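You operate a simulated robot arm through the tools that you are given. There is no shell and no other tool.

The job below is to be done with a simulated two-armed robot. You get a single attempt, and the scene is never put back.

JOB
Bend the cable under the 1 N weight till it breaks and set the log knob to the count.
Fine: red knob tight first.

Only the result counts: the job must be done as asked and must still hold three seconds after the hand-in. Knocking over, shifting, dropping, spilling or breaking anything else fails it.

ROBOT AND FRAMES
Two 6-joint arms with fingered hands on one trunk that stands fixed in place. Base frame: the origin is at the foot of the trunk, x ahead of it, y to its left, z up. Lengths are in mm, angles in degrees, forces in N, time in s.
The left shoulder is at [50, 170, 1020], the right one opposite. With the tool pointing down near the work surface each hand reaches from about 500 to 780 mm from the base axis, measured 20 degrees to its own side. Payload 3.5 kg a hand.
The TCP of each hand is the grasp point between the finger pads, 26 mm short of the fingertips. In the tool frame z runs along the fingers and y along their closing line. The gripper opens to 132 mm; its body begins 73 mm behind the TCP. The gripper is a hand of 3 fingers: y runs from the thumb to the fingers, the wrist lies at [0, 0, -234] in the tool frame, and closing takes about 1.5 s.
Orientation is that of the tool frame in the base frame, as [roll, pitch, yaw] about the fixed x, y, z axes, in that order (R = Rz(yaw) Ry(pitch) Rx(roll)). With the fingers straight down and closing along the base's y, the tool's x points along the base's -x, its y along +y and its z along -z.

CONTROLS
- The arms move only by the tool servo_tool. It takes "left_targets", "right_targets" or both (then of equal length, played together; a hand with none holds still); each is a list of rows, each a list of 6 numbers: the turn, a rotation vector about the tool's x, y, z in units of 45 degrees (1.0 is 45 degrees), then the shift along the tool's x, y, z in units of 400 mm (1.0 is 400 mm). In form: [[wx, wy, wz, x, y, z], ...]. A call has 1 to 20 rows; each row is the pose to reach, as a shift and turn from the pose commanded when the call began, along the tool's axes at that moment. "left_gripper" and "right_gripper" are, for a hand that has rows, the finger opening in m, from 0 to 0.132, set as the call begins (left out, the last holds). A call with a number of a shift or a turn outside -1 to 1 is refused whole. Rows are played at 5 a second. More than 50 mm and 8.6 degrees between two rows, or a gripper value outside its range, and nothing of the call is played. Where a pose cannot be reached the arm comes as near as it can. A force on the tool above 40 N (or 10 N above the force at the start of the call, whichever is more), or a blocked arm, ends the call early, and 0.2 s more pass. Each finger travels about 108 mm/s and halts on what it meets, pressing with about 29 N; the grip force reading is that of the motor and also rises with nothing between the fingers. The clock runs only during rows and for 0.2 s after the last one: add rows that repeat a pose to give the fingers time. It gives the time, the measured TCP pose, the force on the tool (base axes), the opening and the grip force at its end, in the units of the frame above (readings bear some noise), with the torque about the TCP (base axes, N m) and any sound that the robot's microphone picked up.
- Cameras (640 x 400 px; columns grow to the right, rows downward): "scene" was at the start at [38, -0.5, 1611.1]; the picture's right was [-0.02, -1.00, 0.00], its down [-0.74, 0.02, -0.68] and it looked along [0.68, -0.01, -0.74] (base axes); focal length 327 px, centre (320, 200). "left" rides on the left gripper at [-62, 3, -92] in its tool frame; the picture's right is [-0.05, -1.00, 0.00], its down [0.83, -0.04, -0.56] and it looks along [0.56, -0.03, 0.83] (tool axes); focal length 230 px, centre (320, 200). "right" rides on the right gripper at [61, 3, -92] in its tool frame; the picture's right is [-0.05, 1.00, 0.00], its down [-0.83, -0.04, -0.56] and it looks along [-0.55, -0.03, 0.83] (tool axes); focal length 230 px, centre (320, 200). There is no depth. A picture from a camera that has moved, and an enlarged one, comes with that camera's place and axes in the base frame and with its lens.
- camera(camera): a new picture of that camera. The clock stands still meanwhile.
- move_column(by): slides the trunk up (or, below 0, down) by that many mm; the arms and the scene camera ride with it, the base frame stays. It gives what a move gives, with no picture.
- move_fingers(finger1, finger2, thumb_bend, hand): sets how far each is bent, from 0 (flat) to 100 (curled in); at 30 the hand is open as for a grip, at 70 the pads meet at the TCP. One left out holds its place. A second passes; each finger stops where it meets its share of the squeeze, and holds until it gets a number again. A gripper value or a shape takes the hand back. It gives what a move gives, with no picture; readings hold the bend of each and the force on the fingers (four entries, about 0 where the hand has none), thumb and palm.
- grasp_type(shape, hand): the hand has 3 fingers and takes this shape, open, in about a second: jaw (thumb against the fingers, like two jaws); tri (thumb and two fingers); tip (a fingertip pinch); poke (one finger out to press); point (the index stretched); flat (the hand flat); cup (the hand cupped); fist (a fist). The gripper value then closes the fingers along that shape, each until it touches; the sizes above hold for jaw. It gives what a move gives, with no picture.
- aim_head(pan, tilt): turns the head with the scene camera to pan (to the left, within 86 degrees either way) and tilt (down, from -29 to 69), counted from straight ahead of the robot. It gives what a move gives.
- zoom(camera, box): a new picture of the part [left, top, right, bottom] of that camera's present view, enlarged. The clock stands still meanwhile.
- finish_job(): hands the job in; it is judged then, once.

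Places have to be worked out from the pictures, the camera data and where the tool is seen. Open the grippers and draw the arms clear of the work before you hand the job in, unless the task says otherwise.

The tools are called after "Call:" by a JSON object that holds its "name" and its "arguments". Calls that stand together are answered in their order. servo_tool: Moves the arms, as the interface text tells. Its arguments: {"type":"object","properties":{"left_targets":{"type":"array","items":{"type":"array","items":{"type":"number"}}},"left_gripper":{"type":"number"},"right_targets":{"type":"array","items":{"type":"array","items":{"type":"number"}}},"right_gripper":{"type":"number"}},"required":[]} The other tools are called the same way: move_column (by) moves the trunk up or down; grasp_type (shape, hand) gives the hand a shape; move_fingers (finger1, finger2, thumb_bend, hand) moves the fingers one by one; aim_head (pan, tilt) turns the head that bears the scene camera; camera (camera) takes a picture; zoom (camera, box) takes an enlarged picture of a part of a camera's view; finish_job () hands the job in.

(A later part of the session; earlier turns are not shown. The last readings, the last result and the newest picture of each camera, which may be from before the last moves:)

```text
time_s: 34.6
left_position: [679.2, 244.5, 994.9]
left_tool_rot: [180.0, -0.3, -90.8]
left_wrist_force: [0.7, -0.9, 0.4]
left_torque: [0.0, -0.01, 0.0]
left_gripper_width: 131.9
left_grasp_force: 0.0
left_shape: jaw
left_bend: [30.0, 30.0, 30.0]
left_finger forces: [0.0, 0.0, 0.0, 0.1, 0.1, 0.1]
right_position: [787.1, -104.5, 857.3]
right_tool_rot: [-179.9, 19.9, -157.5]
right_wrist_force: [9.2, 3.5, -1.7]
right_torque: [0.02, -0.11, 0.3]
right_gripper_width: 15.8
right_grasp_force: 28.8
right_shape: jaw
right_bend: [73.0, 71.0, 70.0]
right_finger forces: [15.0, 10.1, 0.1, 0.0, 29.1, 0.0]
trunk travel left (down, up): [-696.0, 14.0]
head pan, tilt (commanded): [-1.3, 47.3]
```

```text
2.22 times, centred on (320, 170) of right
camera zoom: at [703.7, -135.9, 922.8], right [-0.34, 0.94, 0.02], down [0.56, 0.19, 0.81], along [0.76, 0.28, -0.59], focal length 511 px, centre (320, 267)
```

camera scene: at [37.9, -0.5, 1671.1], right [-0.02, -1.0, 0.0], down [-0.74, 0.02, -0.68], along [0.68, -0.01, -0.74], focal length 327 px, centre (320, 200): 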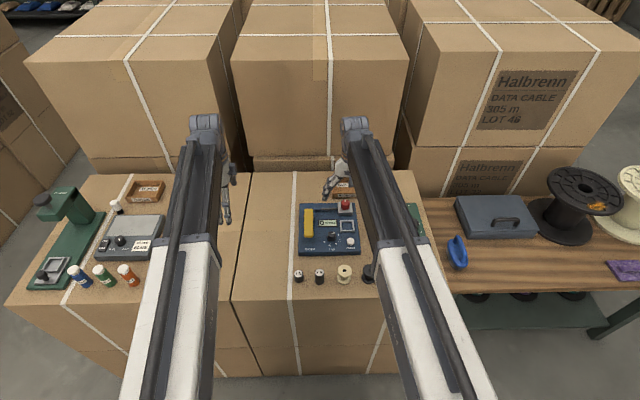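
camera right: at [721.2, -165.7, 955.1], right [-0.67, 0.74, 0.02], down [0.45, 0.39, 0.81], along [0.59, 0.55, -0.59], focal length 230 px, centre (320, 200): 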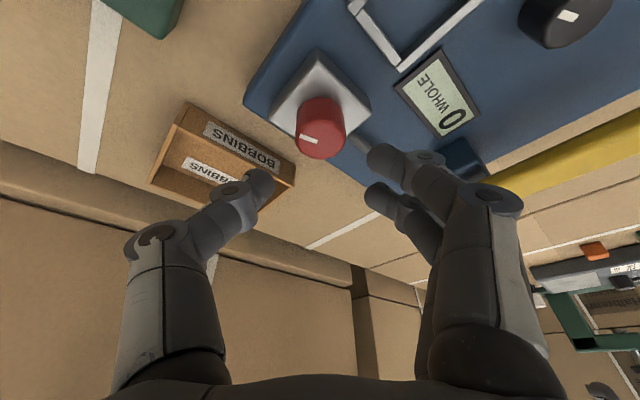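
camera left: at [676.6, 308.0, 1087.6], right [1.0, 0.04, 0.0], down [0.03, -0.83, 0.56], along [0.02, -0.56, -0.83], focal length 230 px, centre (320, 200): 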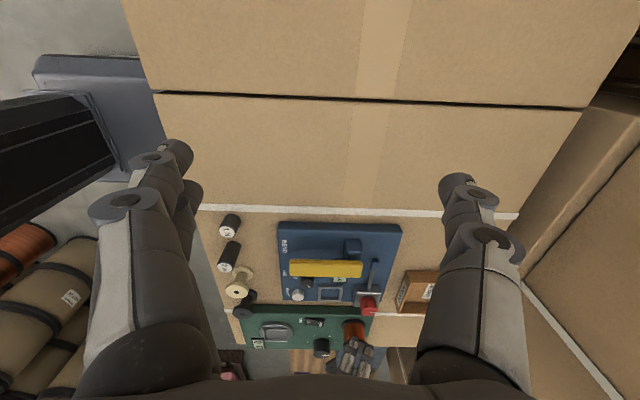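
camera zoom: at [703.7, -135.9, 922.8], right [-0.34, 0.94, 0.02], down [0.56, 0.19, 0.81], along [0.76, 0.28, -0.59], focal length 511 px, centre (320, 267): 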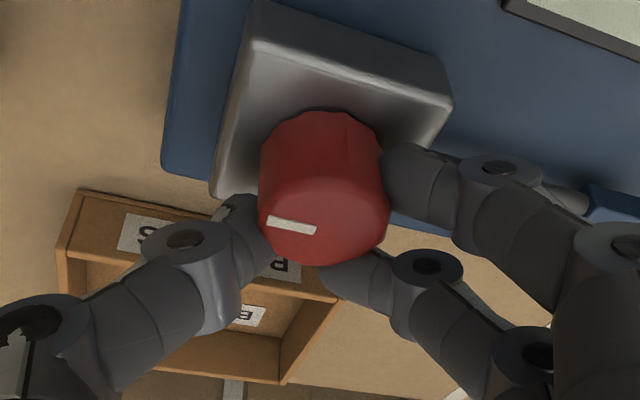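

It still follows with a growing torque (0.30 N m). I'll keep turning another 45° clockwise.

Call:
{"name": "servo_tool", "arguments": {"right_targets": [[0.057, 0, 0.1567, 0, 0, 0], [0.114, 0, 0.3133, 0, 0, 0], [0.171, 0, 0.47, 0, 0, 0]]}}

Call:
{"name": "zoom", "arguments": {"camera": "right", "box": [200, 80, 440, 260]}}

```text
time_s: 35.4
left_position: [681.5, 243.6, 995.3]
left_tool_rot: [-180.0, -0.3, -90.7]
left_wrist_force: [0.6, 0.4, 0.1]
left_torque: [-0.01, 0.03, 0.01]
left_gripper_width: 131.7
left_grasp_force: 0.1
left_shape: jaw
left_bend: [30.0, 30.0, 30.0]
left_finger forces: [0.0, 0.0, 0.0, 0.1, 0.0, 0.1]
right_position: [789.3, -105.5, 856.9]
right_tool_rot: [-179.9, 20.2, 179.8]
right_wrist_force: [27.1, -1.1, 0.6]
right_torque: [0.06, -0.37, 0.44]
right_gripper_width: 13.0
right_grasp_force: 29.1
right_shape: jaw
right_bend: [73.0, 74.0, 70.0]
right_finger forces: [17.0, 4.8, 0.0, 0.0, 35.3, 0.0]
trunk travel left (down, up): [-696.0, 14.0]
head pan, tilt (commanded): [-1.3, 47.3]
```

```text
2.22 times, centred on (320, 170) of right
camera zoom: at [700.4, -102.6, 922.5], right [0.05, 1.0, 0.02], down [0.59, -0.04, 0.81], along [0.81, -0.03, -0.59], focal length 511 px, centre (320, 267)
```

zoom: 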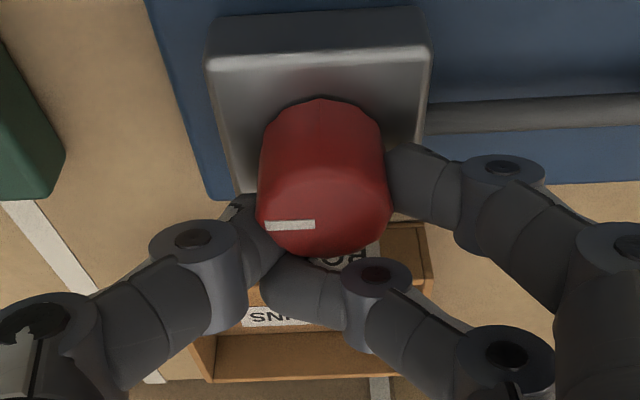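

The marker stayed pointing to −y this time while the hand slipped by about 20° and torque rose to 0.44 N m, so the knob is against its stop. I'll release and check the marker.

Call:
{"name": "servo_tool", "arguments": {"right_targets": [[0, 0, 0, 0, 0, 0], [0, 0, 0, 0, 0, 0], [0, 0, 0, -0.0085, 0, -0.0235], [0, 0, 0, -0.0257, 0, -0.0705], [0, 0, 0, -0.0257, 0, -0.0705]], "right_gripper": 0.05}}

Call:
{"name": "zoom", "arguments": {"camera": "right", "box": [200, 50, 440, 230]}}

Call:
{"name": "zoom", "arguments": {"camera": "left", "box": [330, 250, 430, 350]}}

Call:
{"name": "zoom", "arguments": {"camera": "scene", "box": [295, 170, 395, 260]}}

```text
time_s: 36.6
left_position: [678.8, 244.7, 995.6]
left_tool_rot: [-180.0, -0.3, -90.7]
left_wrist_force: [-0.4, 0.2, -0.1]
left_torque: [0.01, 0.0, -0.01]
left_gripper_width: 131.8
left_grasp_force: 0.1
left_shape: jaw
left_bend: [30.0, 30.0, 30.0]
left_finger forces: [0.0, 0.0, 0.1, 0.0, 0.0, 0.0]
right_position: [785.9, -104.8, 887.0]
right_tool_rot: [180.0, 20.0, 179.9]
right_wrist_force: [-0.2, -0.4, 0.4]
right_torque: [-0.01, 0.0, 0.01]
right_gripper_width: 49.5
right_grasp_force: 0.0
right_shape: jaw
right_bend: [74.0, 74.0, 70.0]
right_finger forces: [0.0, 0.1, 0.1, 0.1, 0.0, 0.0]
trunk travel left (down, up): [-696.0, 14.0]
head pan, tilt (commanded): [-1.3, 47.3]
```

```text
2.22 times, centred on (320, 140) of right
camera zoom: at [696.9, -101.9, 953.0], right [0.05, 1.0, 0.02], down [0.59, -0.04, 0.81], along [0.8, -0.03, -0.59], focal length 511 px, centre (320, 333)
```

zoom: 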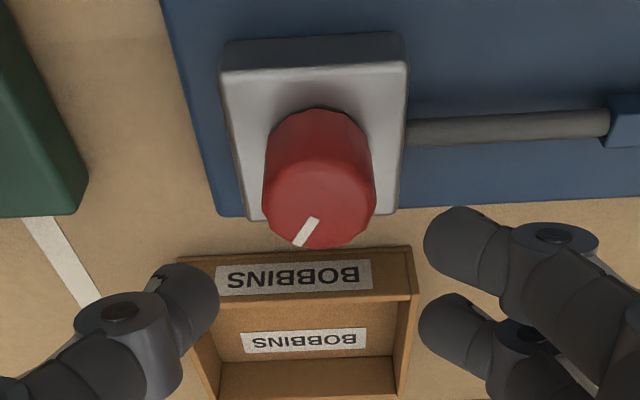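

```text
4.00 times, centred on (380, 300) of left
camera zoom: at [676.5, 308.0, 1087.6], right [1.0, 0.04, 0.0], down [0.03, -0.83, 0.56], along [0.02, -0.56, -0.83], focal length 920 px, centre (80, -200)
```

zoom: 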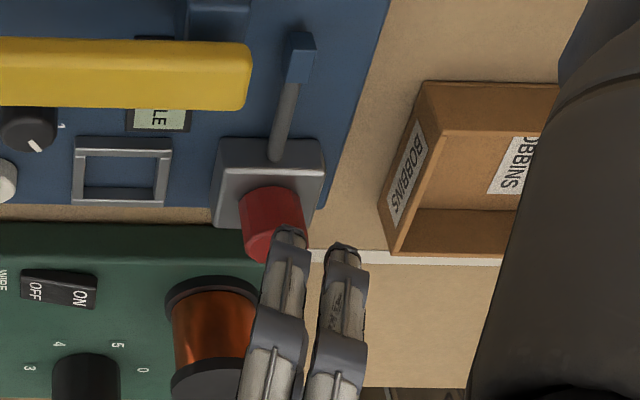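

```text
4.44 times, centred on (345, 215) of scene
camera zoom: at [38.0, -0.4, 1671.1], right [-0.02, -1.0, 0.0], down [-0.74, 0.02, -0.68], along [0.68, -0.01, -0.74], focal length 1452 px, centre (209, 133)
```

zoom: 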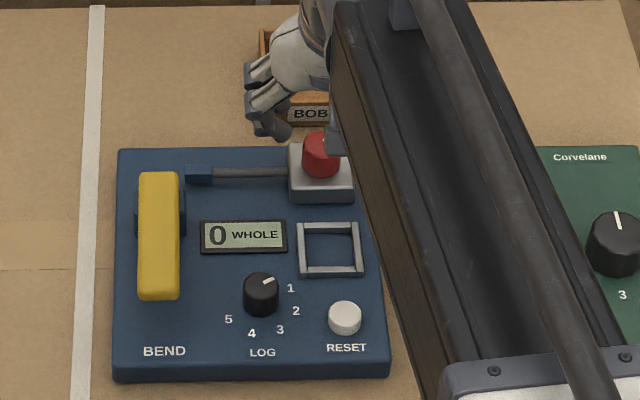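

On release the knob sprang back: the marker now points only about 27° clockwise from its start, though it had reached a stop near 90°. The wound-up fingers seem to drag it back, so this time I'll turn to the stop, relax the twist until the torque is near zero, and then open. First, swing back to +45°.

Call:
{"name": "servo_tool", "arguments": {"right_targets": [[-0.057, 0, -0.1567, 0, 0, 0], [-0.114, 0, -0.3133, 0, 0, 0], [-0.171, 0, -0.47, 0, 0, 0], [-0.228, 0, -0.6267, 0, 0, 0], [-0.285, 0, -0.7833, 0, 0, 0], [-0.342, 0, -0.94, 0, 0, 0], [-0.342, 0, -0.94, 0, 0, 0]]}}

Call:
{"name": "servo_tool", "arguments": {"right_targets": [[0, 0, 0, 0.008, 0, 0.0222], [0, 0, 0, 0.0161, 0, 0.0443], [0, 0, 0, 0.0246, 0, 0.0677], [0, 0, 0, 0.0246, 0, 0.0677]], "right_gripper": 0.044}}

Call:
{"name": "zoom", "arguments": {"camera": "right", "box": [200, 80, 440, 260]}}

```text
time_s: 38.2
left_position: [677.9, 243.8, 995.0]
left_tool_rot: [-180.0, -0.3, -90.7]
left_wrist_force: [-0.2, 0.0, 0.2]
left_torque: [0.02, -0.01, -0.03]
left_gripper_width: 132.1
left_grasp_force: 0.0
left_shape: jaw
left_bend: [30.0, 30.0, 30.0]
left_finger forces: [0.0, 0.0, 0.0, 0.1, 0.0, 0.0]
right_position: [787.4, -105.1, 887.5]
right_tool_rot: [180.0, 20.0, -134.8]
right_wrist_force: [-0.1, 0.3, 0.2]
right_torque: [0.01, 0.01, 0.01]
right_gripper_width: 49.6
right_grasp_force: 0.1
right_shape: jaw
right_bend: [74.0, 74.0, 70.0]
right_finger forces: [0.0, 0.0, 0.1, 0.1, 0.0, 0.1]
trunk travel left (down, up): [-696.0, 14.0]
head pan, tilt (commanded): [-1.3, 47.3]
```

```text
time_s: 39.2
left_position: [678.8, 244.4, 995.9]
left_tool_rot: [-179.9, -0.3, -90.7]
left_wrist_force: [0.2, -0.2, 0.7]
left_torque: [0.0, 0.03, 0.01]
left_gripper_width: 131.7
left_grasp_force: 0.1
left_shape: jaw
left_bend: [30.0, 30.0, 30.0]
left_finger forces: [0.0, 0.0, 0.0, 0.1, 0.0, 0.0]
right_position: [786.1, -104.8, 857.4]
right_tool_rot: [180.0, 19.9, -135.0]
right_wrist_force: [0.2, -0.3, 0.8]
right_torque: [-0.02, 0.0, 0.03]
right_gripper_width: 44.5
right_grasp_force: 0.2
right_shape: jaw
right_bend: [74.0, 74.0, 70.0]
right_finger forces: [0.1, 0.1, 0.0, 0.0, 0.0, 0.0]
trunk travel left (down, up): [-696.0, 14.0]
head pan, tilt (commanded): [-1.3, 47.3]
```

```text
2.22 times, centred on (320, 170) of right
camera zoom: at [721.2, -166.0, 924.4], right [-0.67, 0.74, 0.02], down [0.45, 0.39, 0.81], along [0.59, 0.55, -0.59], focal length 511 px, centre (320, 267)
```

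zoom: 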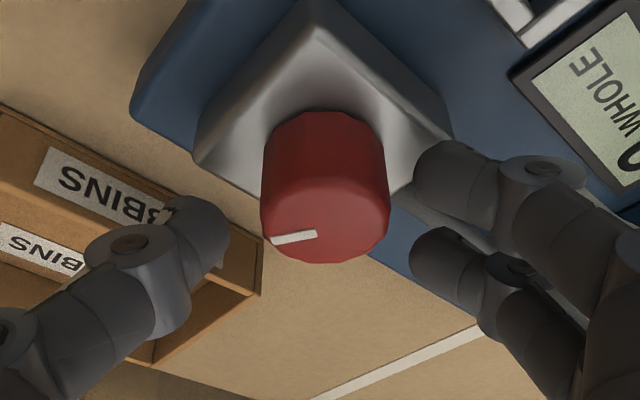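

The marker stands at about −33° now. I'll close and turn 45° clockwise, watching torque and marker.

Call:
{"name": "servo_tool", "arguments": {"right_targets": [[0, 0, 0, 0, 0, 0], [0, 0, 0, 0, 0, 0], [0, 0, 0, 0, 0, 0], [0, 0, 0, 0, 0, 0], [0, 0, 0, 0, 0, 0]], "right_gripper": 0.0}}

Call:
{"name": "servo_tool", "arguments": {"right_targets": [[0.057, 0, 0.1567, 0, 0, 0], [0.114, 0, 0.3133, 0, 0, 0], [0.171, 0, 0.47, 0, 0, 0], [0.228, 0, 0.6267, 0, 0, 0], [0.285, 0, 0.7833, 0, 0, 0], [0.342, 0, 0.94, 0, 0, 0]]}}

Call:
{"name": "zoom", "arguments": {"camera": "right", "box": [200, 80, 440, 260]}}

```text
time_s: 40.4
left_position: [678.3, 244.3, 994.8]
left_tool_rot: [-180.0, -0.3, -90.7]
left_wrist_force: [0.5, -0.4, 0.7]
left_torque: [0.03, -0.01, 0.04]
left_gripper_width: 132.0
left_grasp_force: 0.1
left_shape: jaw
left_bend: [30.0, 30.0, 30.0]
left_finger forces: [0.0, 0.0, 0.0, 0.0, 0.0, 0.0]
right_position: [787.0, -103.0, 858.4]
right_tool_rot: [179.9, 20.0, -134.9]
right_wrist_force: [4.5, 4.2, -2.3]
right_torque: [0.07, -0.03, -0.01]
right_gripper_width: 16.1
right_grasp_force: 29.3
right_shape: jaw
right_bend: [73.0, 71.0, 70.0]
right_finger forces: [14.0, 11.8, 0.0, 0.0, 24.7, 0.0]
trunk travel left (down, up): [-696.0, 14.0]
head pan, tilt (commanded): [-1.3, 47.3]
```

```text
time_s: 41.8
left_position: [679.3, 243.8, 995.3]
left_tool_rot: [-179.9, -0.3, -90.7]
left_wrist_force: [0.0, 0.7, 0.1]
left_torque: [0.0, 0.03, -0.04]
left_gripper_width: 131.9
left_grasp_force: 0.1
left_shape: jaw
left_bend: [30.0, 30.0, 30.0]
left_finger forces: [0.0, 0.0, 0.0, 0.1, 0.0, 0.1]
right_position: [787.6, -106.7, 858.3]
right_tool_rot: [-179.9, 19.9, 179.8]
right_wrist_force: [5.2, -3.5, 0.0]
right_torque: [0.0, -0.03, 0.02]
right_gripper_width: 15.9
right_grasp_force: 28.8
right_shape: jaw
right_bend: [73.0, 71.0, 70.0]
right_finger forces: [14.2, 10.4, 0.0, 0.0, 26.5, 0.0]
trunk travel left (down, up): [-696.0, 14.0]
head pan, tilt (commanded): [-1.3, 47.3]
```

```text
2.22 times, centred on (320, 170) of right
camera zoom: at [697.8, -102.5, 924.0], right [0.05, 1.0, 0.02], down [0.59, -0.04, 0.81], along [0.81, -0.03, -0.59], focal length 511 px, centre (320, 267)
```

zoom: 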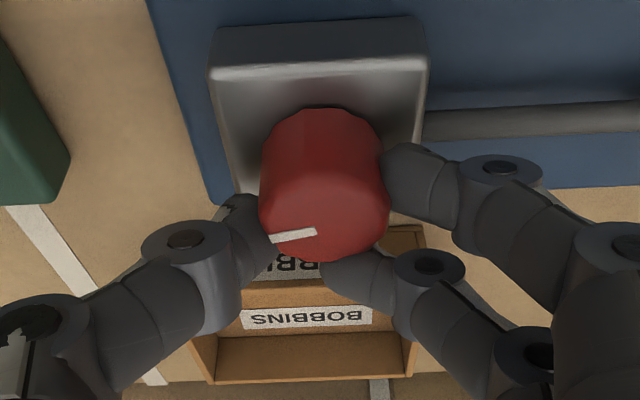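

Low torque at about −72°. I'll continue 15° more in small steps.

Call:
{"name": "servo_tool", "arguments": {"right_targets": [[0.057, 0, 0.1567, 0, 0, 0], [0.114, 0, 0.3133, 0, 0, 0], [0.114, 0, 0.3133, 0, 0, 0]]}}

Call:
{"name": "servo_tool", "arguments": {"right_targets": [[0.057, 0, 0.1567, 0, 0, 0], [0.057, 0, 0.1567, 0, 0, 0]]}}

Call:
{"name": "zoom", "arguments": {"camera": "right", "box": [200, 80, 440, 260]}}

```text
time_s: 42.6
left_position: [678.5, 242.9, 996.5]
left_tool_rot: [-180.0, -0.4, -90.7]
left_wrist_force: [-0.9, 0.1, 0.1]
left_torque: [-0.01, -0.03, 0.01]
left_gripper_width: 132.0
left_grasp_force: 0.0
left_shape: jaw
left_bend: [30.0, 30.0, 30.0]
left_finger forces: [0.1, 0.0, 0.1, 0.0, 0.0, 0.0]
right_position: [787.2, -106.7, 857.5]
right_tool_rot: [-180.0, 20.0, 164.8]
right_wrist_force: [4.1, -7.9, 0.0]
right_torque: [-0.1, 0.0, 0.1]
right_gripper_width: 15.7
right_grasp_force: 29.8
right_shape: jaw
right_bend: [73.0, 71.0, 70.0]
right_finger forces: [14.3, 10.1, 0.0, 0.1, 30.3, 0.0]
trunk travel left (down, up): [-696.0, 14.0]
head pan, tilt (commanded): [-1.3, 47.3]
```

```text
time_s: 43.2
left_position: [679.2, 243.1, 995.5]
left_tool_rot: [180.0, -0.1, -90.7]
left_wrist_force: [-0.1, 0.7, -0.2]
left_torque: [0.0, -0.02, 0.0]
left_gripper_width: 132.1
left_grasp_force: 0.0
left_shape: jaw
left_bend: [30.0, 30.0, 30.0]
left_finger forces: [0.0, 0.0, 0.0, 0.0, 0.0, 0.0]
right_position: [788.3, -106.1, 857.6]
right_tool_rot: [180.0, 20.0, 157.4]
right_wrist_force: [10.5, -10.9, -0.8]
right_torque: [-0.18, -0.11, 0.39]
right_gripper_width: 15.2
right_grasp_force: 29.0
right_shape: jaw
right_bend: [73.0, 72.0, 70.0]
right_finger forces: [15.4, 8.6, 0.0, 0.0, 34.1, 0.0]
trunk travel left (down, up): [-696.0, 14.0]
head pan, tilt (commanded): [-1.3, 47.3]
```

```text
2.22 times, centred on (320, 170) of right
camera zoom: at [706.7, -68.9, 924.0], right [0.43, 0.9, 0.02], down [0.53, -0.27, 0.81], along [0.73, -0.34, -0.59], focal length 511 px, centre (320, 267)
```

zoom: 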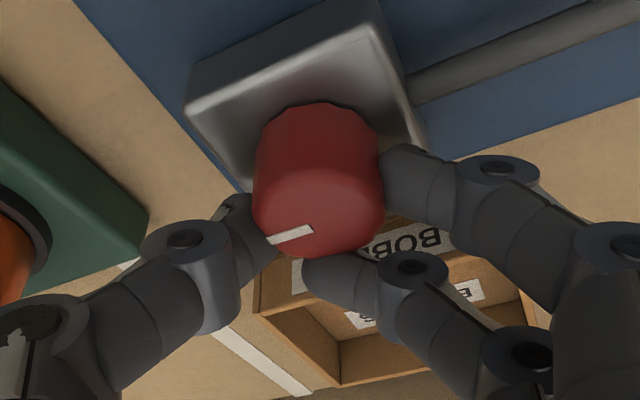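

The torque jumped to 0.39 N m with the marker at about −92°, so that is the stop. I'll relax the hand by 7.5° and check that the torque falls off.

Call:
{"name": "servo_tool", "arguments": {"right_targets": [[-0.057, 0, -0.1567, 0, 0, 0], [-0.057, 0, -0.1567, 0, 0, 0]]}}

Call:
{"name": "zoom", "arguments": {"camera": "right", "box": [200, 80, 440, 260]}}

```text
time_s: 43.8
left_position: [678.3, 244.0, 994.9]
left_tool_rot: [-180.0, -0.2, -90.7]
left_wrist_force: [-0.1, -0.1, 0.0]
left_torque: [0.01, 0.0, 0.01]
left_gripper_width: 132.1
left_grasp_force: 0.0
left_shape: jaw
left_bend: [30.0, 30.0, 30.0]
left_finger forces: [0.1, 0.1, 0.0, 0.0, 0.0, 0.1]
right_position: [788.0, -105.3, 858.2]
right_tool_rot: [-180.0, 20.1, 165.0]
right_wrist_force: [11.2, -11.6, -0.6]
right_torque: [-0.14, -0.09, 0.02]
right_gripper_width: 15.0
right_grasp_force: 28.9
right_shape: jaw
right_bend: [73.0, 72.0, 70.0]
right_finger forces: [14.9, 13.0, 0.0, 0.1, 28.8, 0.0]
trunk travel left (down, up): [-696.0, 14.0]
head pan, tilt (commanded): [-1.3, 47.3]
```

```text
2.22 times, centred on (320, 170) of right
camera zoom: at [702.5, -79.7, 924.0], right [0.31, 0.95, 0.02], down [0.56, -0.2, 0.81], along [0.77, -0.24, -0.59], focal length 511 px, centre (320, 267)
```

zoom: 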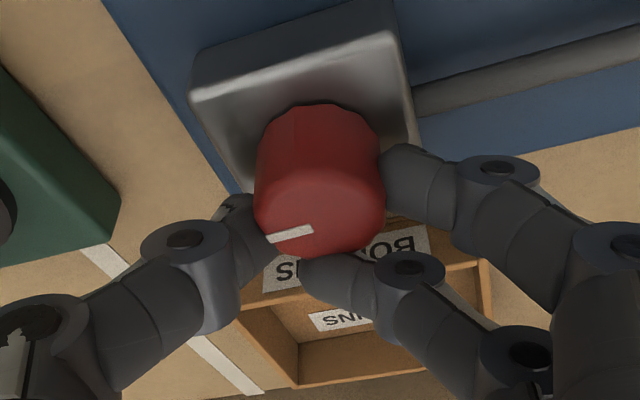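

The torque is back to 0.02 N m with the marker near −85°. I'll shift slightly to take off the sideways load and nudge about 4° clockwise again before opening.

Call:
{"name": "servo_tool", "arguments": {"right_targets": [[0, 0, 0, -0.0043, -0.0027, 0.0016], [0.028, 0, 0.078, -0.0043, -0.0027, 0.0016], [0.028, 0, 0.078, -0.0043, -0.0027, 0.0016]]}}

```text
time_s: 44.6
left_position: [678.1, 244.1, 995.5]
left_tool_rot: [-179.8, -0.2, -90.7]
left_wrist_force: [-0.5, 0.4, 0.0]
left_torque: [-0.03, -0.01, -0.01]
left_gripper_width: 131.7
left_grasp_force: 0.1
left_shape: jaw
left_bend: [30.0, 30.0, 30.0]
left_finger forces: [0.0, 0.1, 0.0, 0.1, 0.0, 0.1]
right_position: [787.0, -106.5, 857.9]
right_tool_rot: [180.0, 19.9, 161.2]
right_wrist_force: [5.0, -6.4, 1.6]
right_torque: [-0.09, 0.03, 0.08]
right_gripper_width: 14.9
right_grasp_force: 28.3
right_shape: jaw
right_bend: [73.0, 72.0, 70.0]
right_finger forces: [16.3, 9.7, 0.0, 0.1, 26.9, 0.1]
trunk travel left (down, up): [-696.0, 14.0]
head pan, tilt (commanded): [-1.3, 47.3]
```

The sideways load halved. I'll ease a bit further and start opening gently.

Call:
{"name": "servo_tool", "arguments": {"right_targets": [[0.015, 0, 0.042, -0.0037, -0.0024, 0.0014], [0.015, 0, 0.042, -0.0037, -0.0024, 0.0014]]}}

Call:
{"name": "servo_tool", "arguments": {"right_targets": [[0, 0, 0, 0, 0, 0], [0, 0, 0, 0, 0, 0]], "right_gripper": 0.018}}

Call:
{"name": "zoom", "arguments": {"camera": "right", "box": [200, 80, 440, 260]}}

```text
time_s: 45.2
left_position: [678.6, 244.5, 995.4]
left_tool_rot: [-179.9, -0.3, -90.7]
left_wrist_force: [-0.1, 0.2, -0.1]
left_torque: [0.01, -0.02, 0.0]
left_gripper_width: 131.9
left_grasp_force: 0.0
left_shape: jaw
left_bend: [30.0, 30.0, 30.0]
left_finger forces: [0.0, 0.1, 0.0, 0.0, 0.1, 0.1]
right_position: [789.1, -106.7, 858.0]
right_tool_rot: [180.0, 19.9, 159.2]
right_wrist_force: [-2.8, -1.0, -0.8]
right_torque: [0.05, 0.14, 0.14]
right_gripper_width: 14.8
right_grasp_force: 29.0
right_shape: jaw
right_bend: [73.0, 72.0, 70.0]
right_finger forces: [17.3, 7.2, 0.0, 0.0, 24.2, 0.0]
trunk travel left (down, up): [-696.0, 14.0]
head pan, tilt (commanded): [-1.3, 47.3]
```

```text
time_s: 45.8
left_position: [678.0, 246.1, 996.2]
left_tool_rot: [-180.0, -0.3, -90.8]
left_wrist_force: [-0.2, 0.3, 0.0]
left_torque: [0.01, 0.02, -0.02]
left_gripper_width: 131.7
left_grasp_force: 0.1
left_shape: jaw
left_bend: [30.0, 30.0, 30.0]
left_finger forces: [0.1, 0.0, 0.0, 0.0, 0.0, 0.0]
right_position: [788.7, -107.2, 859.4]
right_tool_rot: [-179.9, 20.1, 159.2]
right_wrist_force: [-0.9, 3.1, 1.3]
right_torque: [0.07, 0.02, 0.03]
right_gripper_width: 19.4
right_grasp_force: 0.1
right_shape: jaw
right_bend: [72.0, 72.0, 70.0]
right_finger forces: [2.6, 0.0, 0.0, 0.1, 0.9, 0.0]
trunk travel left (down, up): [-696.0, 14.0]
head pan, tilt (commanded): [-1.3, 47.3]
```

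```text
2.22 times, centred on (320, 170) of right
camera zoom: at [707.2, -72.3, 924.6], right [0.4, 0.92, 0.02], down [0.54, -0.25, 0.81], along [0.74, -0.31, -0.59], focal length 511 px, centre (320, 267)
```

zoom: 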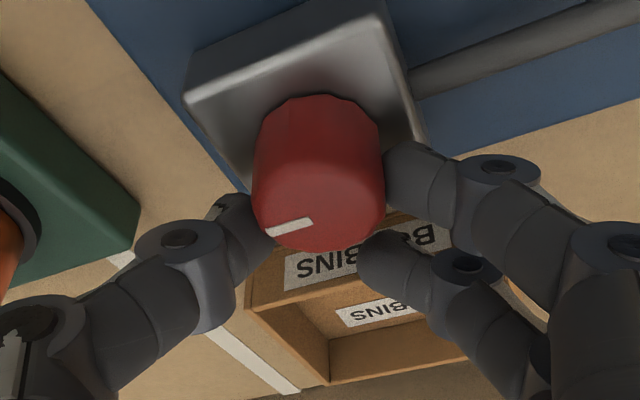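

The marker still points to −91° with only light contact left. I'll open further.

Call:
{"name": "servo_tool", "arguments": {"right_targets": [[0, 0, 0, 0, 0, 0], [0, 0, 0, 0, 0, 0]], "right_gripper": 0.026}}

Call:
{"name": "servo_tool", "arguments": {"right_targets": [[0, 0, 0, 0, 0, 0], [0, 0, 0, 0, 0, 0]], "right_gripper": 0.046}}

Call:
{"name": "zoom", "arguments": {"camera": "right", "box": [200, 80, 440, 260]}}

```text
time_s: 46.4
left_position: [678.9, 244.2, 994.6]
left_tool_rot: [-180.0, -0.3, -90.6]
left_wrist_force: [-0.1, 0.4, -1.2]
left_torque: [0.0, -0.01, 0.01]
left_gripper_width: 131.9
left_grasp_force: 0.1
left_shape: jaw
left_bend: [30.0, 30.0, 30.0]
left_finger forces: [0.1, 0.0, 0.1, 0.1, 0.0, 0.0]
right_position: [790.4, -107.8, 857.5]
right_tool_rot: [180.0, 20.0, 159.2]
right_wrist_force: [0.4, 1.5, -0.2]
right_torque: [0.01, -0.02, -0.03]
right_gripper_width: 25.9
right_grasp_force: 0.1
right_shape: jaw
right_bend: [73.0, 73.0, 70.0]
right_finger forces: [1.0, 0.1, 0.0, 0.1, 0.1, 0.1]
trunk travel left (down, up): [-696.0, 14.0]
head pan, tilt (commanded): [-1.3, 47.3]
```

```text
time_s: 47.0
left_position: [678.8, 245.1, 995.9]
left_tool_rot: [-179.9, -0.3, -90.7]
left_wrist_force: [0.4, -0.9, 0.3]
left_torque: [0.01, 0.01, 0.03]
left_gripper_width: 131.9
left_grasp_force: 0.1
left_shape: jaw
left_bend: [30.0, 30.0, 30.0]
left_finger forces: [0.1, 0.0, 0.0, 0.0, 0.1, 0.0]
right_position: [789.6, -107.0, 858.1]
right_tool_rot: [179.9, 19.9, 159.2]
right_wrist_force: [0.1, -0.2, 0.0]
right_torque: [0.0, -0.01, -0.01]
right_gripper_width: 45.5
right_grasp_force: 0.1
right_shape: jaw
right_bend: [73.0, 73.0, 70.0]
right_finger forces: [0.0, 0.0, 0.0, 0.0, 0.0, 0.0]
trunk travel left (down, up): [-696.0, 14.0]
head pan, tilt (commanded): [-1.3, 47.3]
```

```text
2.22 times, centred on (320, 170) of right
camera zoom: at [707.1, -73.2, 924.2], right [0.4, 0.92, 0.02], down [0.54, -0.25, 0.81], along [0.74, -0.31, -0.59], focal length 511 px, centre (320, 267)
```

zoom: 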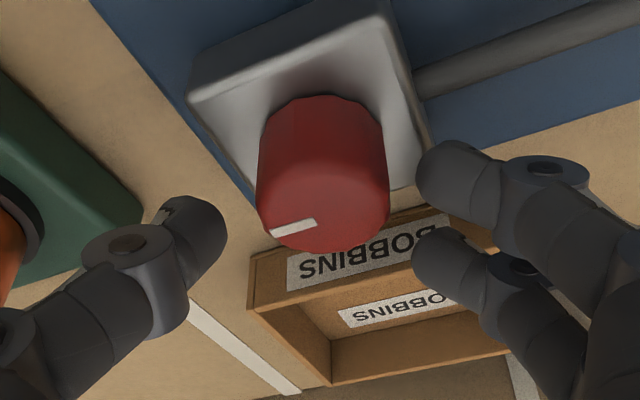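

The knob holds at about −90° (tight). I'll lift the right hand straight up and straighten its yaw.

Call:
{"name": "servo_tool", "arguments": {"right_targets": [[0, 0, 0, -0.0256, 0, -0.0705], [0, 0, 0, -0.0513, 0, -0.141], [-0.0527, 0, -0.1447, -0.0513, 0, -0.141], [-0.1053, 0, -0.2893, -0.0513, 0, -0.141], [-0.158, 0, -0.434, -0.0513, 0, -0.141]]}}

Call:
{"name": "servo_tool", "arguments": {"right_targets": [[0, 0.148, 0, 0.05, 0, -0.03], [0, 0.296, 0, 0.1, 0, -0.06], [0, 0.444, 0, 0.15, 0, -0.09], [0, 0.444, 0, 0.25, 0.05, -0.1], [0, 0.444, 0, 0.35, 0.1, -0.1]]}}

Call:
{"name": "camera", "arguments": {"camera": "right"}}

Call:
{"name": "zoom", "arguments": {"camera": "scene", "box": [285, 170, 385, 300]}}

Call:
{"name": "zoom", "arguments": {"camera": "left", "box": [200, 200, 420, 350]}}

```text
time_s: 48.2
left_position: [678.9, 244.7, 995.3]
left_tool_rot: [-179.9, -0.4, -90.8]
left_wrist_force: [0.1, 0.0, -0.1]
left_torque: [0.0, 0.0, -0.02]
left_gripper_width: 131.8
left_grasp_force: 0.1
left_shape: jaw
left_bend: [30.0, 30.0, 30.0]
left_finger forces: [0.1, 0.0, 0.1, 0.1, 0.1, 0.1]
right_position: [790.3, -107.3, 917.8]
right_tool_rot: [-179.9, 20.0, -179.9]
right_wrist_force: [-0.7, -0.8, 0.8]
right_torque: [0.0, 0.01, -0.04]
right_gripper_width: 45.5
right_grasp_force: 0.2
right_shape: jaw
right_bend: [73.0, 73.0, 70.0]
right_finger forces: [0.1, 0.0, 0.0, 0.0, 0.1, 0.1]
trunk travel left (down, up): [-696.0, 14.0]
head pan, tilt (commanded): [-1.3, 47.3]
```

```text
time_s: 49.4
left_position: [678.3, 243.8, 995.2]
left_tool_rot: [-179.9, -0.3, -90.7]
left_wrist_force: [-0.4, 0.6, 0.0]
left_torque: [-0.02, -0.02, 0.0]
left_gripper_width: 131.8
left_grasp_force: 0.1
left_shape: jaw
left_bend: [30.0, 30.0, 30.0]
left_finger forces: [0.0, 0.1, 0.1, 0.0, 0.0, 0.1]
right_position: [642.6, -66.7, 907.9]
right_tool_rot: [180.0, 0.0, 179.9]
right_wrist_force: [-0.3, -0.6, -0.4]
right_torque: [-0.01, -0.01, 0.0]
right_gripper_width: 45.5
right_grasp_force: 0.2
right_shape: jaw
right_bend: [73.0, 73.0, 70.0]
right_finger forces: [0.1, 0.0, 0.0, 0.0, 0.1, 0.1]
trunk travel left (down, up): [-696.0, 14.0]
head pan, tilt (commanded): [-1.3, 47.3]
```

```text
taken
camera right: at [581.8, -64.5, 1000.8], right [0.05, 1.0, 0.0], down [0.83, -0.04, 0.56], along [0.55, -0.03, -0.83], focal length 230 px, centre (320, 200)
```

right: 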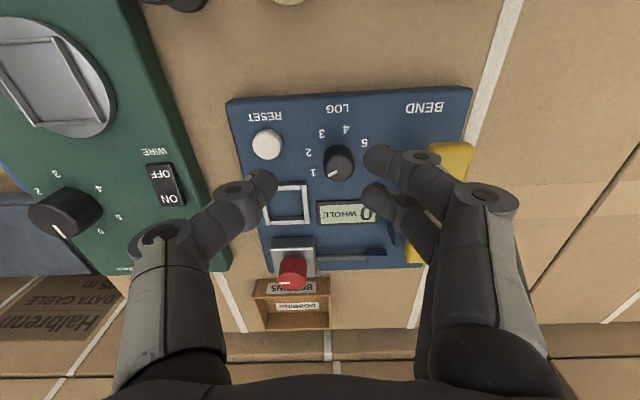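

```text
3.08 times, centred on (335, 235) of scene
camera zoom: at [37.7, -0.3, 1671.1], right [-0.02, -1.0, 0.0], down [-0.73, 0.02, -0.68], along [0.68, -0.01, -0.74], focal length 1006 px, centre (274, 92)
```

zoom: 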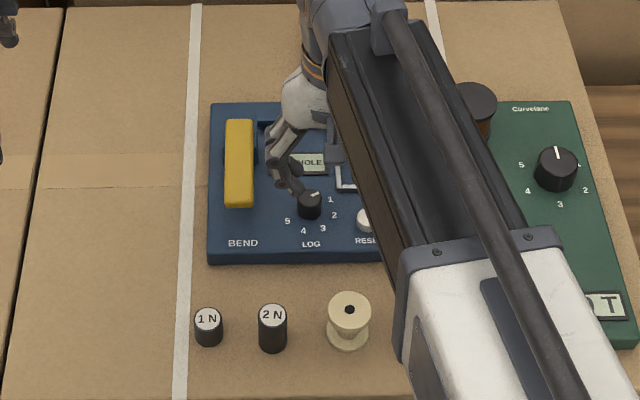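

```text
2.67 times, centred on (310, 275) of left
camera zoom: at [676.4, 308.0, 1087.8], right [1.0, 0.04, 0.0], down [0.03, -0.83, 0.56], along [0.02, -0.56, -0.83], focal length 614 px, centre (347, 0)
```

zoom: 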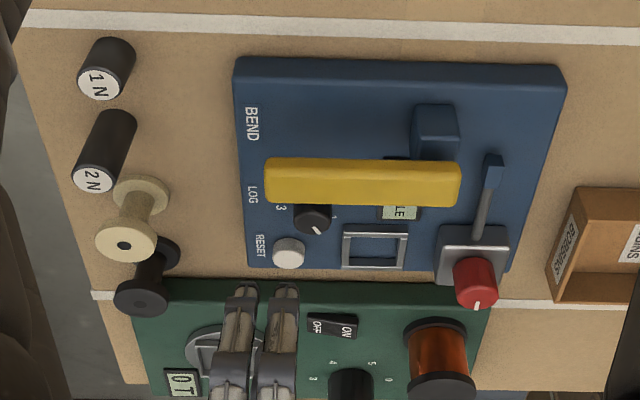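

The marker now clearly points to −y, so the knob is tight. The 1 N weight is at about (537, 53.5), top z≈808, with the 2 N one 60 mm to its right. I'll move the right hand above it with the fingers 50 mm apart.

Call:
{"name": "servo_tool", "arguments": {"right_targets": [[0, 0, 0, 0.066, 0.075, 0], [0, 0, 0, 0.132, 0.15, 0], [0, 0, 0, 0.198, 0.225, 0], [0, 0, 0, 0.264, 0.3005, 0], [0, 0, 0, 0.264, 0.3005, 0.095]], "right_gripper": 0.05}}

Call:
{"name": "camera", "arguments": {"camera": "right"}}

Call:
{"name": "zoom", "arguments": {"camera": "scene", "box": [275, 220, 375, 320]}}

Call:
{"name": "zoom", "arguments": {"camera": "left", "box": [200, 180, 300, 300]}}

```text
time_s: 50.6
left_position: [679.1, 244.9, 996.1]
left_tool_rot: [-179.9, -0.3, -90.7]
left_wrist_force: [-0.1, -0.8, -0.1]
left_torque: [0.02, 0.03, 0.02]
left_gripper_width: 131.7
left_grasp_force: 0.1
left_shape: jaw
left_bend: [30.0, 30.0, 30.0]
left_finger forces: [0.1, 0.0, 0.0, 0.0, 0.0, 0.0]
right_position: [538.3, 52.5, 868.9]
right_tool_rot: [179.9, 0.1, -180.0]
right_wrist_force: [-0.2, -1.1, -0.5]
right_torque: [0.0, 0.01, -0.03]
right_gripper_width: 49.4
right_grasp_force: 0.1
right_shape: jaw
right_bend: [73.0, 73.0, 70.0]
right_finger forces: [0.0, 0.1, 0.1, 0.0, 0.0, 0.0]
trunk travel left (down, up): [-696.0, 14.0]
head pan, tilt (commanded): [-1.3, 47.3]
```

```text
taken
camera right: at [476.5, 54.9, 962.1], right [0.05, 1.0, 0.0], down [0.83, -0.04, 0.56], along [0.56, -0.03, -0.83], focal length 230 px, centre (320, 200)
```

right: 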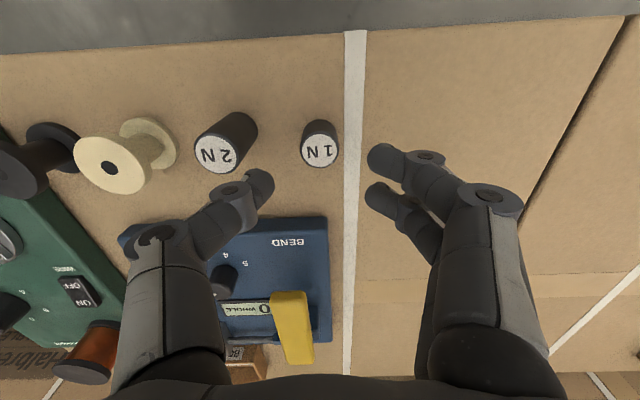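

```text
4.00 times, centred on (325, 270) of scene
camera zoom: at [38.3, -0.5, 1671.1], right [-0.02, -1.0, 0.0], down [-0.74, 0.02, -0.68], along [0.68, -0.01, -0.74], focal length 1307 px, centre (300, -80)
```

zoom: 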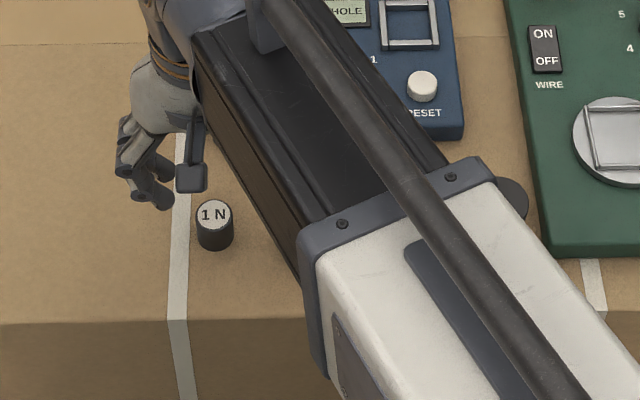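

```text
3.33 times, centred on (250, 240) of left
camera zoom: at [676.7, 307.9, 1087.5], right [1.0, 0.04, 0.0], down [0.03, -0.83, 0.56], along [0.02, -0.56, -0.83], focal length 767 px, centre (553, 67)
```

zoom: 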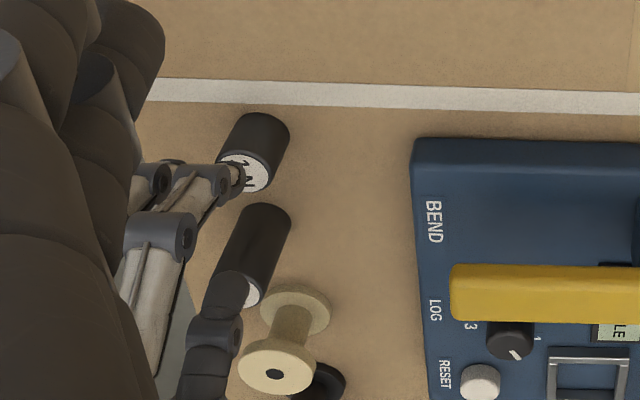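

The weight is right under the hand at about (538, 52). I'll narrow the fingers to 44 mm, to keep the thumb off the 2 N weight, and descend to z≈818.

Call:
{"name": "servo_tool", "arguments": {"right_targets": [[0, 0, 0, 0, 0, 0.0], [0, 0, 0, 0, 0, 0.04], [0, 0, 0, 0, 0, 0.08], [0, 0, 0, 0, 0, 0.105], [0, 0, 0, 0, 0, 0.127], [0, 0, 0, 0, 0, 0.127]], "right_gripper": 0.044}}

Call:
{"name": "camera", "arguments": {"camera": "right"}}

Call:
{"name": "zoom", "arguments": {"camera": "left", "box": [200, 180, 300, 300]}}

```text
time_s: 52.0
left_position: [677.9, 245.1, 996.0]
left_tool_rot: [-179.9, -0.3, -90.7]
left_wrist_force: [-0.2, 0.7, -1.3]
left_torque: [0.03, -0.03, -0.03]
left_gripper_width: 131.7
left_grasp_force: 0.0
left_shape: jaw
left_bend: [30.0, 30.0, 30.0]
left_finger forces: [0.0, 0.0, 0.0, 0.1, 0.0, 0.0]
right_position: [538.6, 52.7, 819.4]
right_tool_rot: [180.0, 0.1, -180.0]
right_wrist_force: [0.3, 0.7, -0.4]
right_torque: [-0.03, 0.07, 0.01]
right_gripper_width: 43.9
right_grasp_force: 0.0
right_shape: jaw
right_bend: [73.0, 73.0, 70.0]
right_finger forces: [0.0, 0.0, 0.1, 0.0, 1.2, 0.0]
trunk travel left (down, up): [-696.0, 14.0]
head pan, tilt (commanded): [-1.3, 47.3]
```

```text
taken
camera right: at [476.9, 55.9, 911.6], right [0.05, 1.0, 0.0], down [0.83, -0.04, 0.56], along [0.56, -0.03, -0.83], focal length 230 px, centre (320, 200)
```

right: 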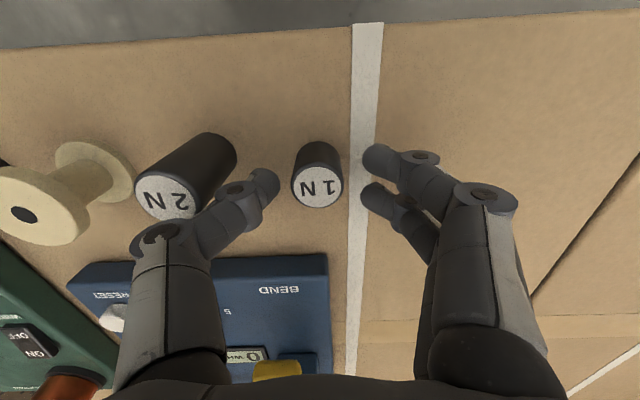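

```text
3.33 times, centred on (250, 240) of left
camera zoom: at [676.5, 308.0, 1087.6], right [1.0, 0.04, 0.0], down [0.03, -0.83, 0.56], along [0.02, -0.56, -0.83], focal length 767 px, centre (553, 67)
```

zoom: 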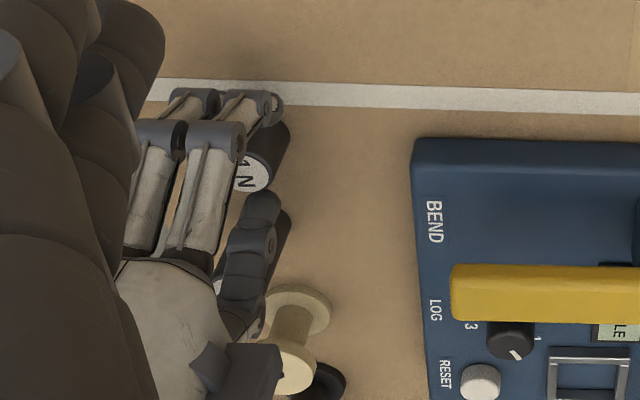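

The thumb reads 1.2 N, so its back is probably brushing the 2 N weight. I'll move 4 mm away toward +y while narrowing the grip.

Call:
{"name": "servo_tool", "arguments": {"right_targets": [[0, 0, 0, 0, 0.01, 0], [0, 0, 0, 0, 0.01, 0]], "right_gripper": 0.036}}

Call:
{"name": "zoom", "arguments": {"camera": "right", "box": [130, 100, 450, 260]}}

```text
time_s: 52.6
left_position: [679.3, 244.4, 995.2]
left_tool_rot: [-179.9, -0.3, -90.7]
left_wrist_force: [-0.3, -0.1, 0.2]
left_torque: [0.01, 0.02, 0.0]
left_gripper_width: 132.1
left_grasp_force: 0.0
left_shape: jaw
left_bend: [30.0, 30.0, 30.0]
left_finger forces: [0.0, 0.1, 0.1, 0.1, 0.0, 0.0]
right_position: [538.4, 56.8, 818.9]
right_tool_rot: [-180.0, 0.1, 180.0]
right_wrist_force: [-0.8, -0.5, 0.4]
right_torque: [-0.05, 0.02, 0.0]
right_gripper_width: 36.5
right_grasp_force: 0.0
right_shape: jaw
right_bend: [73.0, 73.0, 70.0]
right_finger forces: [0.0, 0.0, 0.0, 0.1, 0.5, 0.0]
trunk travel left (down, up): [-696.0, 14.0]
head pan, tilt (commanded): [-1.3, 47.3]
```

```text
2.00 times, centred on (290, 180) of right
camera zoom: at [476.9, 59.7, 911.6], right [0.05, 1.0, 0.0], down [0.83, -0.04, 0.56], along [0.55, -0.03, -0.83], focal length 460 px, centre (380, 240)
```

zoom: 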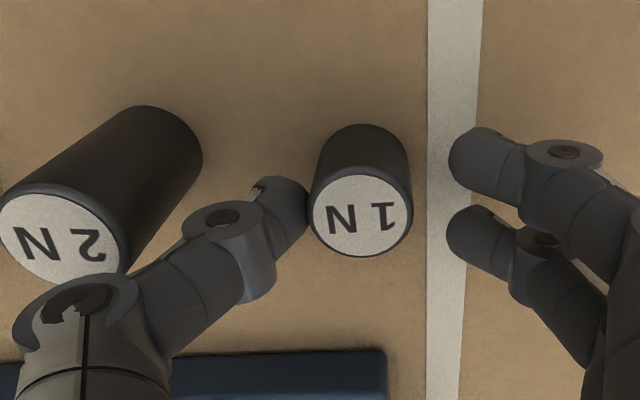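

The thumb is now next to the 1 N weight, clear of the 2 N one. I'll close here; the thumb may nudge the 1 N weight a few mm, which is harmless since it gets lifted.

Call:
{"name": "servo_tool", "arguments": {"right_targets": [[0, 0, 0, 0, 0, 0], [0, 0, 0, 0, 0, 0], [0, 0, 0, 0, 0, 0], [0, 0, 0, 0, 0, 0], [0, 0, 0, 0, 0, 0], [0, 0, 0, 0, 0, 0]], "right_gripper": 0.0}}

Call:
{"name": "zoom", "arguments": {"camera": "right", "box": [130, 100, 450, 260]}}

Call:
{"name": "zoom", "arguments": {"camera": "left", "box": [200, 180, 300, 300]}}

```text
time_s: 54.0
left_position: [678.7, 243.3, 996.0]
left_tool_rot: [-179.9, -0.3, -90.7]
left_wrist_force: [-0.1, -1.0, -0.5]
left_torque: [0.0, -0.01, 0.03]
left_gripper_width: 132.0
left_grasp_force: 0.0
left_shape: jaw
left_bend: [30.0, 30.0, 30.0]
left_finger forces: [0.1, 0.0, 0.0, 0.1, 0.0, 0.1]
right_position: [539.1, 55.6, 820.4]
right_tool_rot: [-180.0, 0.0, -180.0]
right_wrist_force: [-0.6, 0.0, 0.5]
right_torque: [0.01, 0.0, 0.01]
right_gripper_width: 18.0
right_grasp_force: 29.0
right_shape: jaw
right_bend: [73.0, 72.0, 70.0]
right_finger forces: [13.8, 12.1, 0.1, 0.1, 25.5, 0.1]
trunk travel left (down, up): [-696.0, 14.0]
head pan, tilt (commanded): [-1.3, 47.3]
```

```text
2.00 times, centred on (290, 180) of right
camera zoom: at [476.9, 59.8, 911.6], right [0.05, 1.0, 0.0], down [0.83, -0.04, 0.56], along [0.55, -0.03, -0.83], focal length 460 px, centre (380, 240)
```

zoom: 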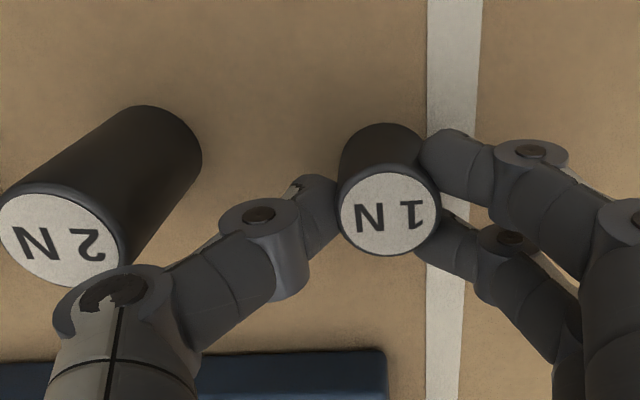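

```text
3.33 times, centred on (250, 240) of left
camera zoom: at [676.5, 308.0, 1087.6], right [1.0, 0.04, 0.0], down [0.03, -0.83, 0.56], along [0.02, -0.56, -0.83], focal length 767 px, centre (553, 67)
```

zoom: 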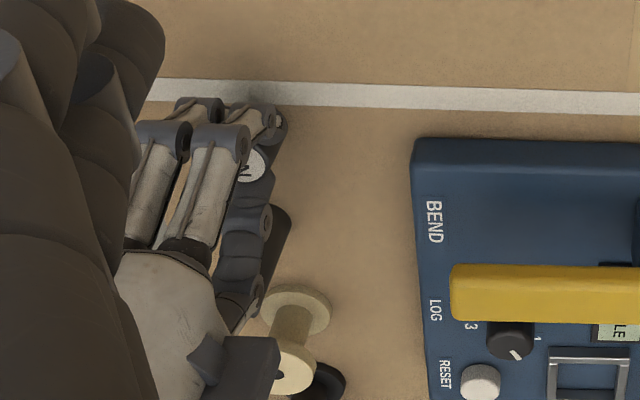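

The weight is gripped (14, 12 and 26 N) and the 2 N weight hasn't moved in the view. I'll lift it 85 mm.

Call:
{"name": "servo_tool", "arguments": {"right_targets": [[0, 0, 0, 0, 0, -0.05], [0, 0, 0, 0, 0, -0.13], [0, 0, 0, 0, 0, -0.2125], [0, 0, 0, 0, 0, -0.2125]]}}

Call:
{"name": "camera", "arguments": {"camera": "right"}}

Call:
{"name": "zoom", "arguments": {"camera": "left", "box": [200, 180, 300, 300]}}

```text
time_s: 55.0
left_position: [677.6, 243.8, 994.3]
left_tool_rot: [-179.9, -0.3, -90.6]
left_wrist_force: [0.2, 0.4, 0.1]
left_torque: [-0.03, 0.05, 0.02]
left_gripper_width: 131.8
left_grasp_force: 0.0
left_shape: jaw
left_bend: [30.0, 30.0, 30.0]
left_finger forces: [0.0, 0.1, 0.0, 0.1, 0.0, 0.0]
right_position: [539.2, 55.7, 902.3]
right_tool_rot: [180.0, 0.1, 180.0]
right_wrist_force: [0.0, -1.2, -0.5]
right_torque: [0.02, -0.01, -0.01]
right_gripper_width: 18.3
right_grasp_force: 28.9
right_shape: jaw
right_bend: [73.0, 72.0, 70.0]
right_finger forces: [14.1, 12.4, 0.0, 0.1, 25.5, 0.1]
trunk travel left (down, up): [-696.0, 14.0]
head pan, tilt (commanded): [-1.3, 47.3]
```

```text
taken
camera right: at [477.8, 59.3, 996.3], right [0.05, 1.0, 0.0], down [0.83, -0.04, 0.56], along [0.55, -0.03, -0.83], focal length 230 px, centre (320, 200)
```

right: 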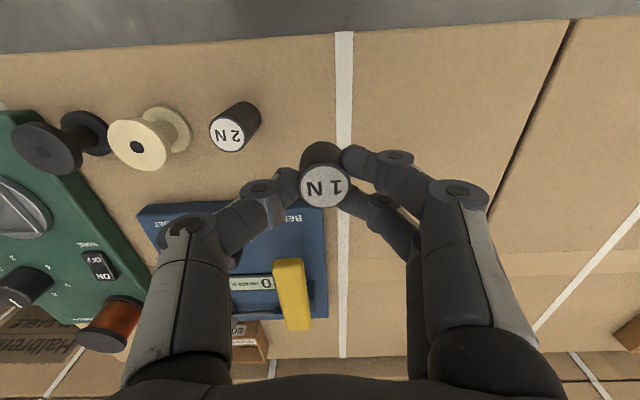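

```text
3.33 times, centred on (250, 240) of left
camera zoom: at [676.6, 308.0, 1087.6], right [1.0, 0.04, 0.0], down [0.03, -0.83, 0.56], along [0.02, -0.56, -0.83], focal length 767 px, centre (553, 67)
```

zoom: 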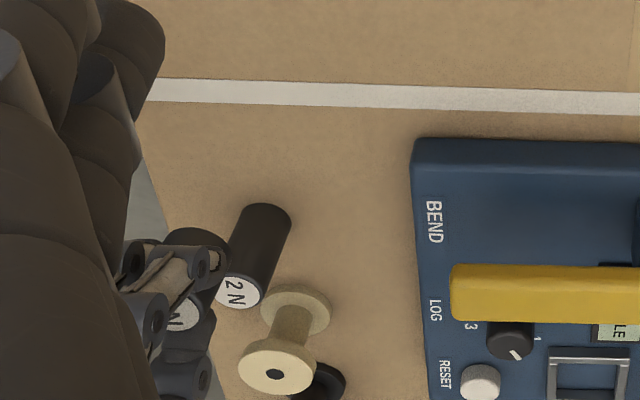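

The weight is held securely and the 2 N weight is where it was. I'll carry the 1 N weight above the square tray near (717, −106).

Call:
{"name": "servo_tool", "arguments": {"right_targets": [[0, 0, 0, -0.074, -0.0675, 0], [0, 0, 0, -0.148, -0.135, 0], [0, 0, 0, -0.222, -0.2025, 0], [0, 0, 0, -0.296, -0.27, 0], [0, 0, 0, -0.37, -0.3375, 0], [0, 0, 0, -0.445, -0.405, 0], [0, 0, 0, -0.445, -0.405, 0]]}}

Call:
{"name": "camera", "arguments": {"camera": "right"}}

Call:
{"name": "zoom", "arguments": {"camera": "left", "box": [260, 200, 400, 350]}}

Call:
{"name": "zoom", "arguments": {"camera": "scene", "box": [285, 170, 385, 300]}}

```text
time_s: 56.6
left_position: [678.9, 244.0, 994.8]
left_tool_rot: [-179.9, -0.3, -90.7]
left_wrist_force: [0.0, -0.1, 0.9]
left_torque: [0.01, -0.02, 0.0]
left_gripper_width: 131.9
left_grasp_force: 0.1
left_shape: jaw
left_bend: [30.0, 30.0, 30.0]
left_finger forces: [0.0, 0.1, 0.0, 0.0, 0.0, 0.0]
right_position: [717.2, -106.3, 906.5]
right_tool_rot: [179.9, 0.0, 180.0]
right_wrist_force: [-0.1, -0.3, -1.6]
right_torque: [-0.01, 0.02, 0.0]
right_gripper_width: 18.3
right_grasp_force: 28.2
right_shape: jaw
right_bend: [73.0, 72.0, 70.0]
right_finger forces: [14.3, 12.6, 0.1, 0.1, 25.5, 0.0]
trunk travel left (down, up): [-696.0, 14.0]
head pan, tilt (commanded): [-1.3, 47.3]
```

```text
taken
camera right: at [656.0, -102.5, 997.6], right [0.05, 1.0, 0.0], down [0.83, -0.04, 0.56], along [0.55, -0.03, -0.83], focal length 230 px, centre (320, 200)
```

right: 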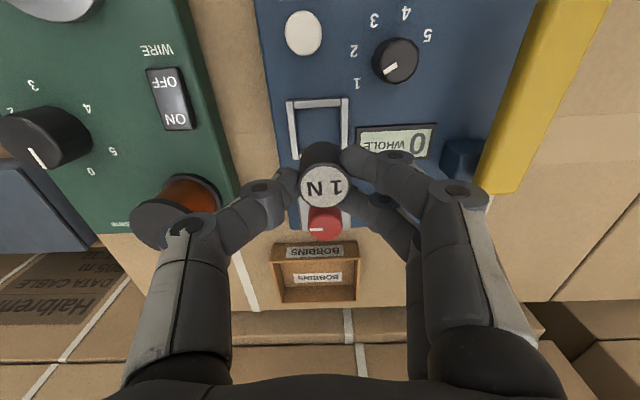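

```text
2.67 times, centred on (330, 275) of left
camera zoom: at [676.5, 308.0, 1087.7], right [1.0, 0.04, 0.0], down [0.03, -0.83, 0.56], along [0.02, -0.56, -0.83], focal length 614 px, centre (293, 0)
```

zoom: 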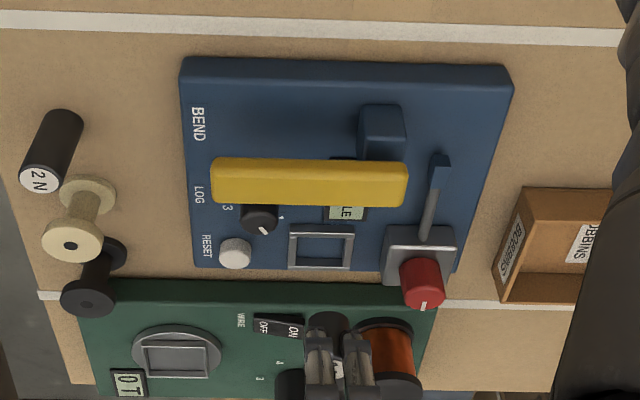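

```text
3.08 times, centred on (335, 235) of scene
camera zoom: at [37.9, -0.5, 1671.1], right [-0.02, -1.0, 0.0], down [-0.74, 0.02, -0.68], along [0.68, -0.01, -0.74], focal length 1006 px, centre (274, 92)
```

zoom: 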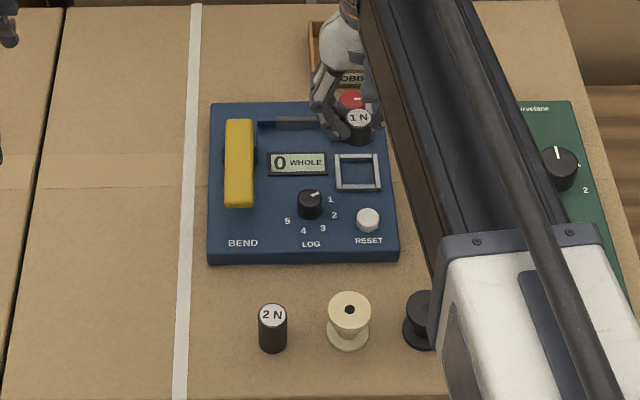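

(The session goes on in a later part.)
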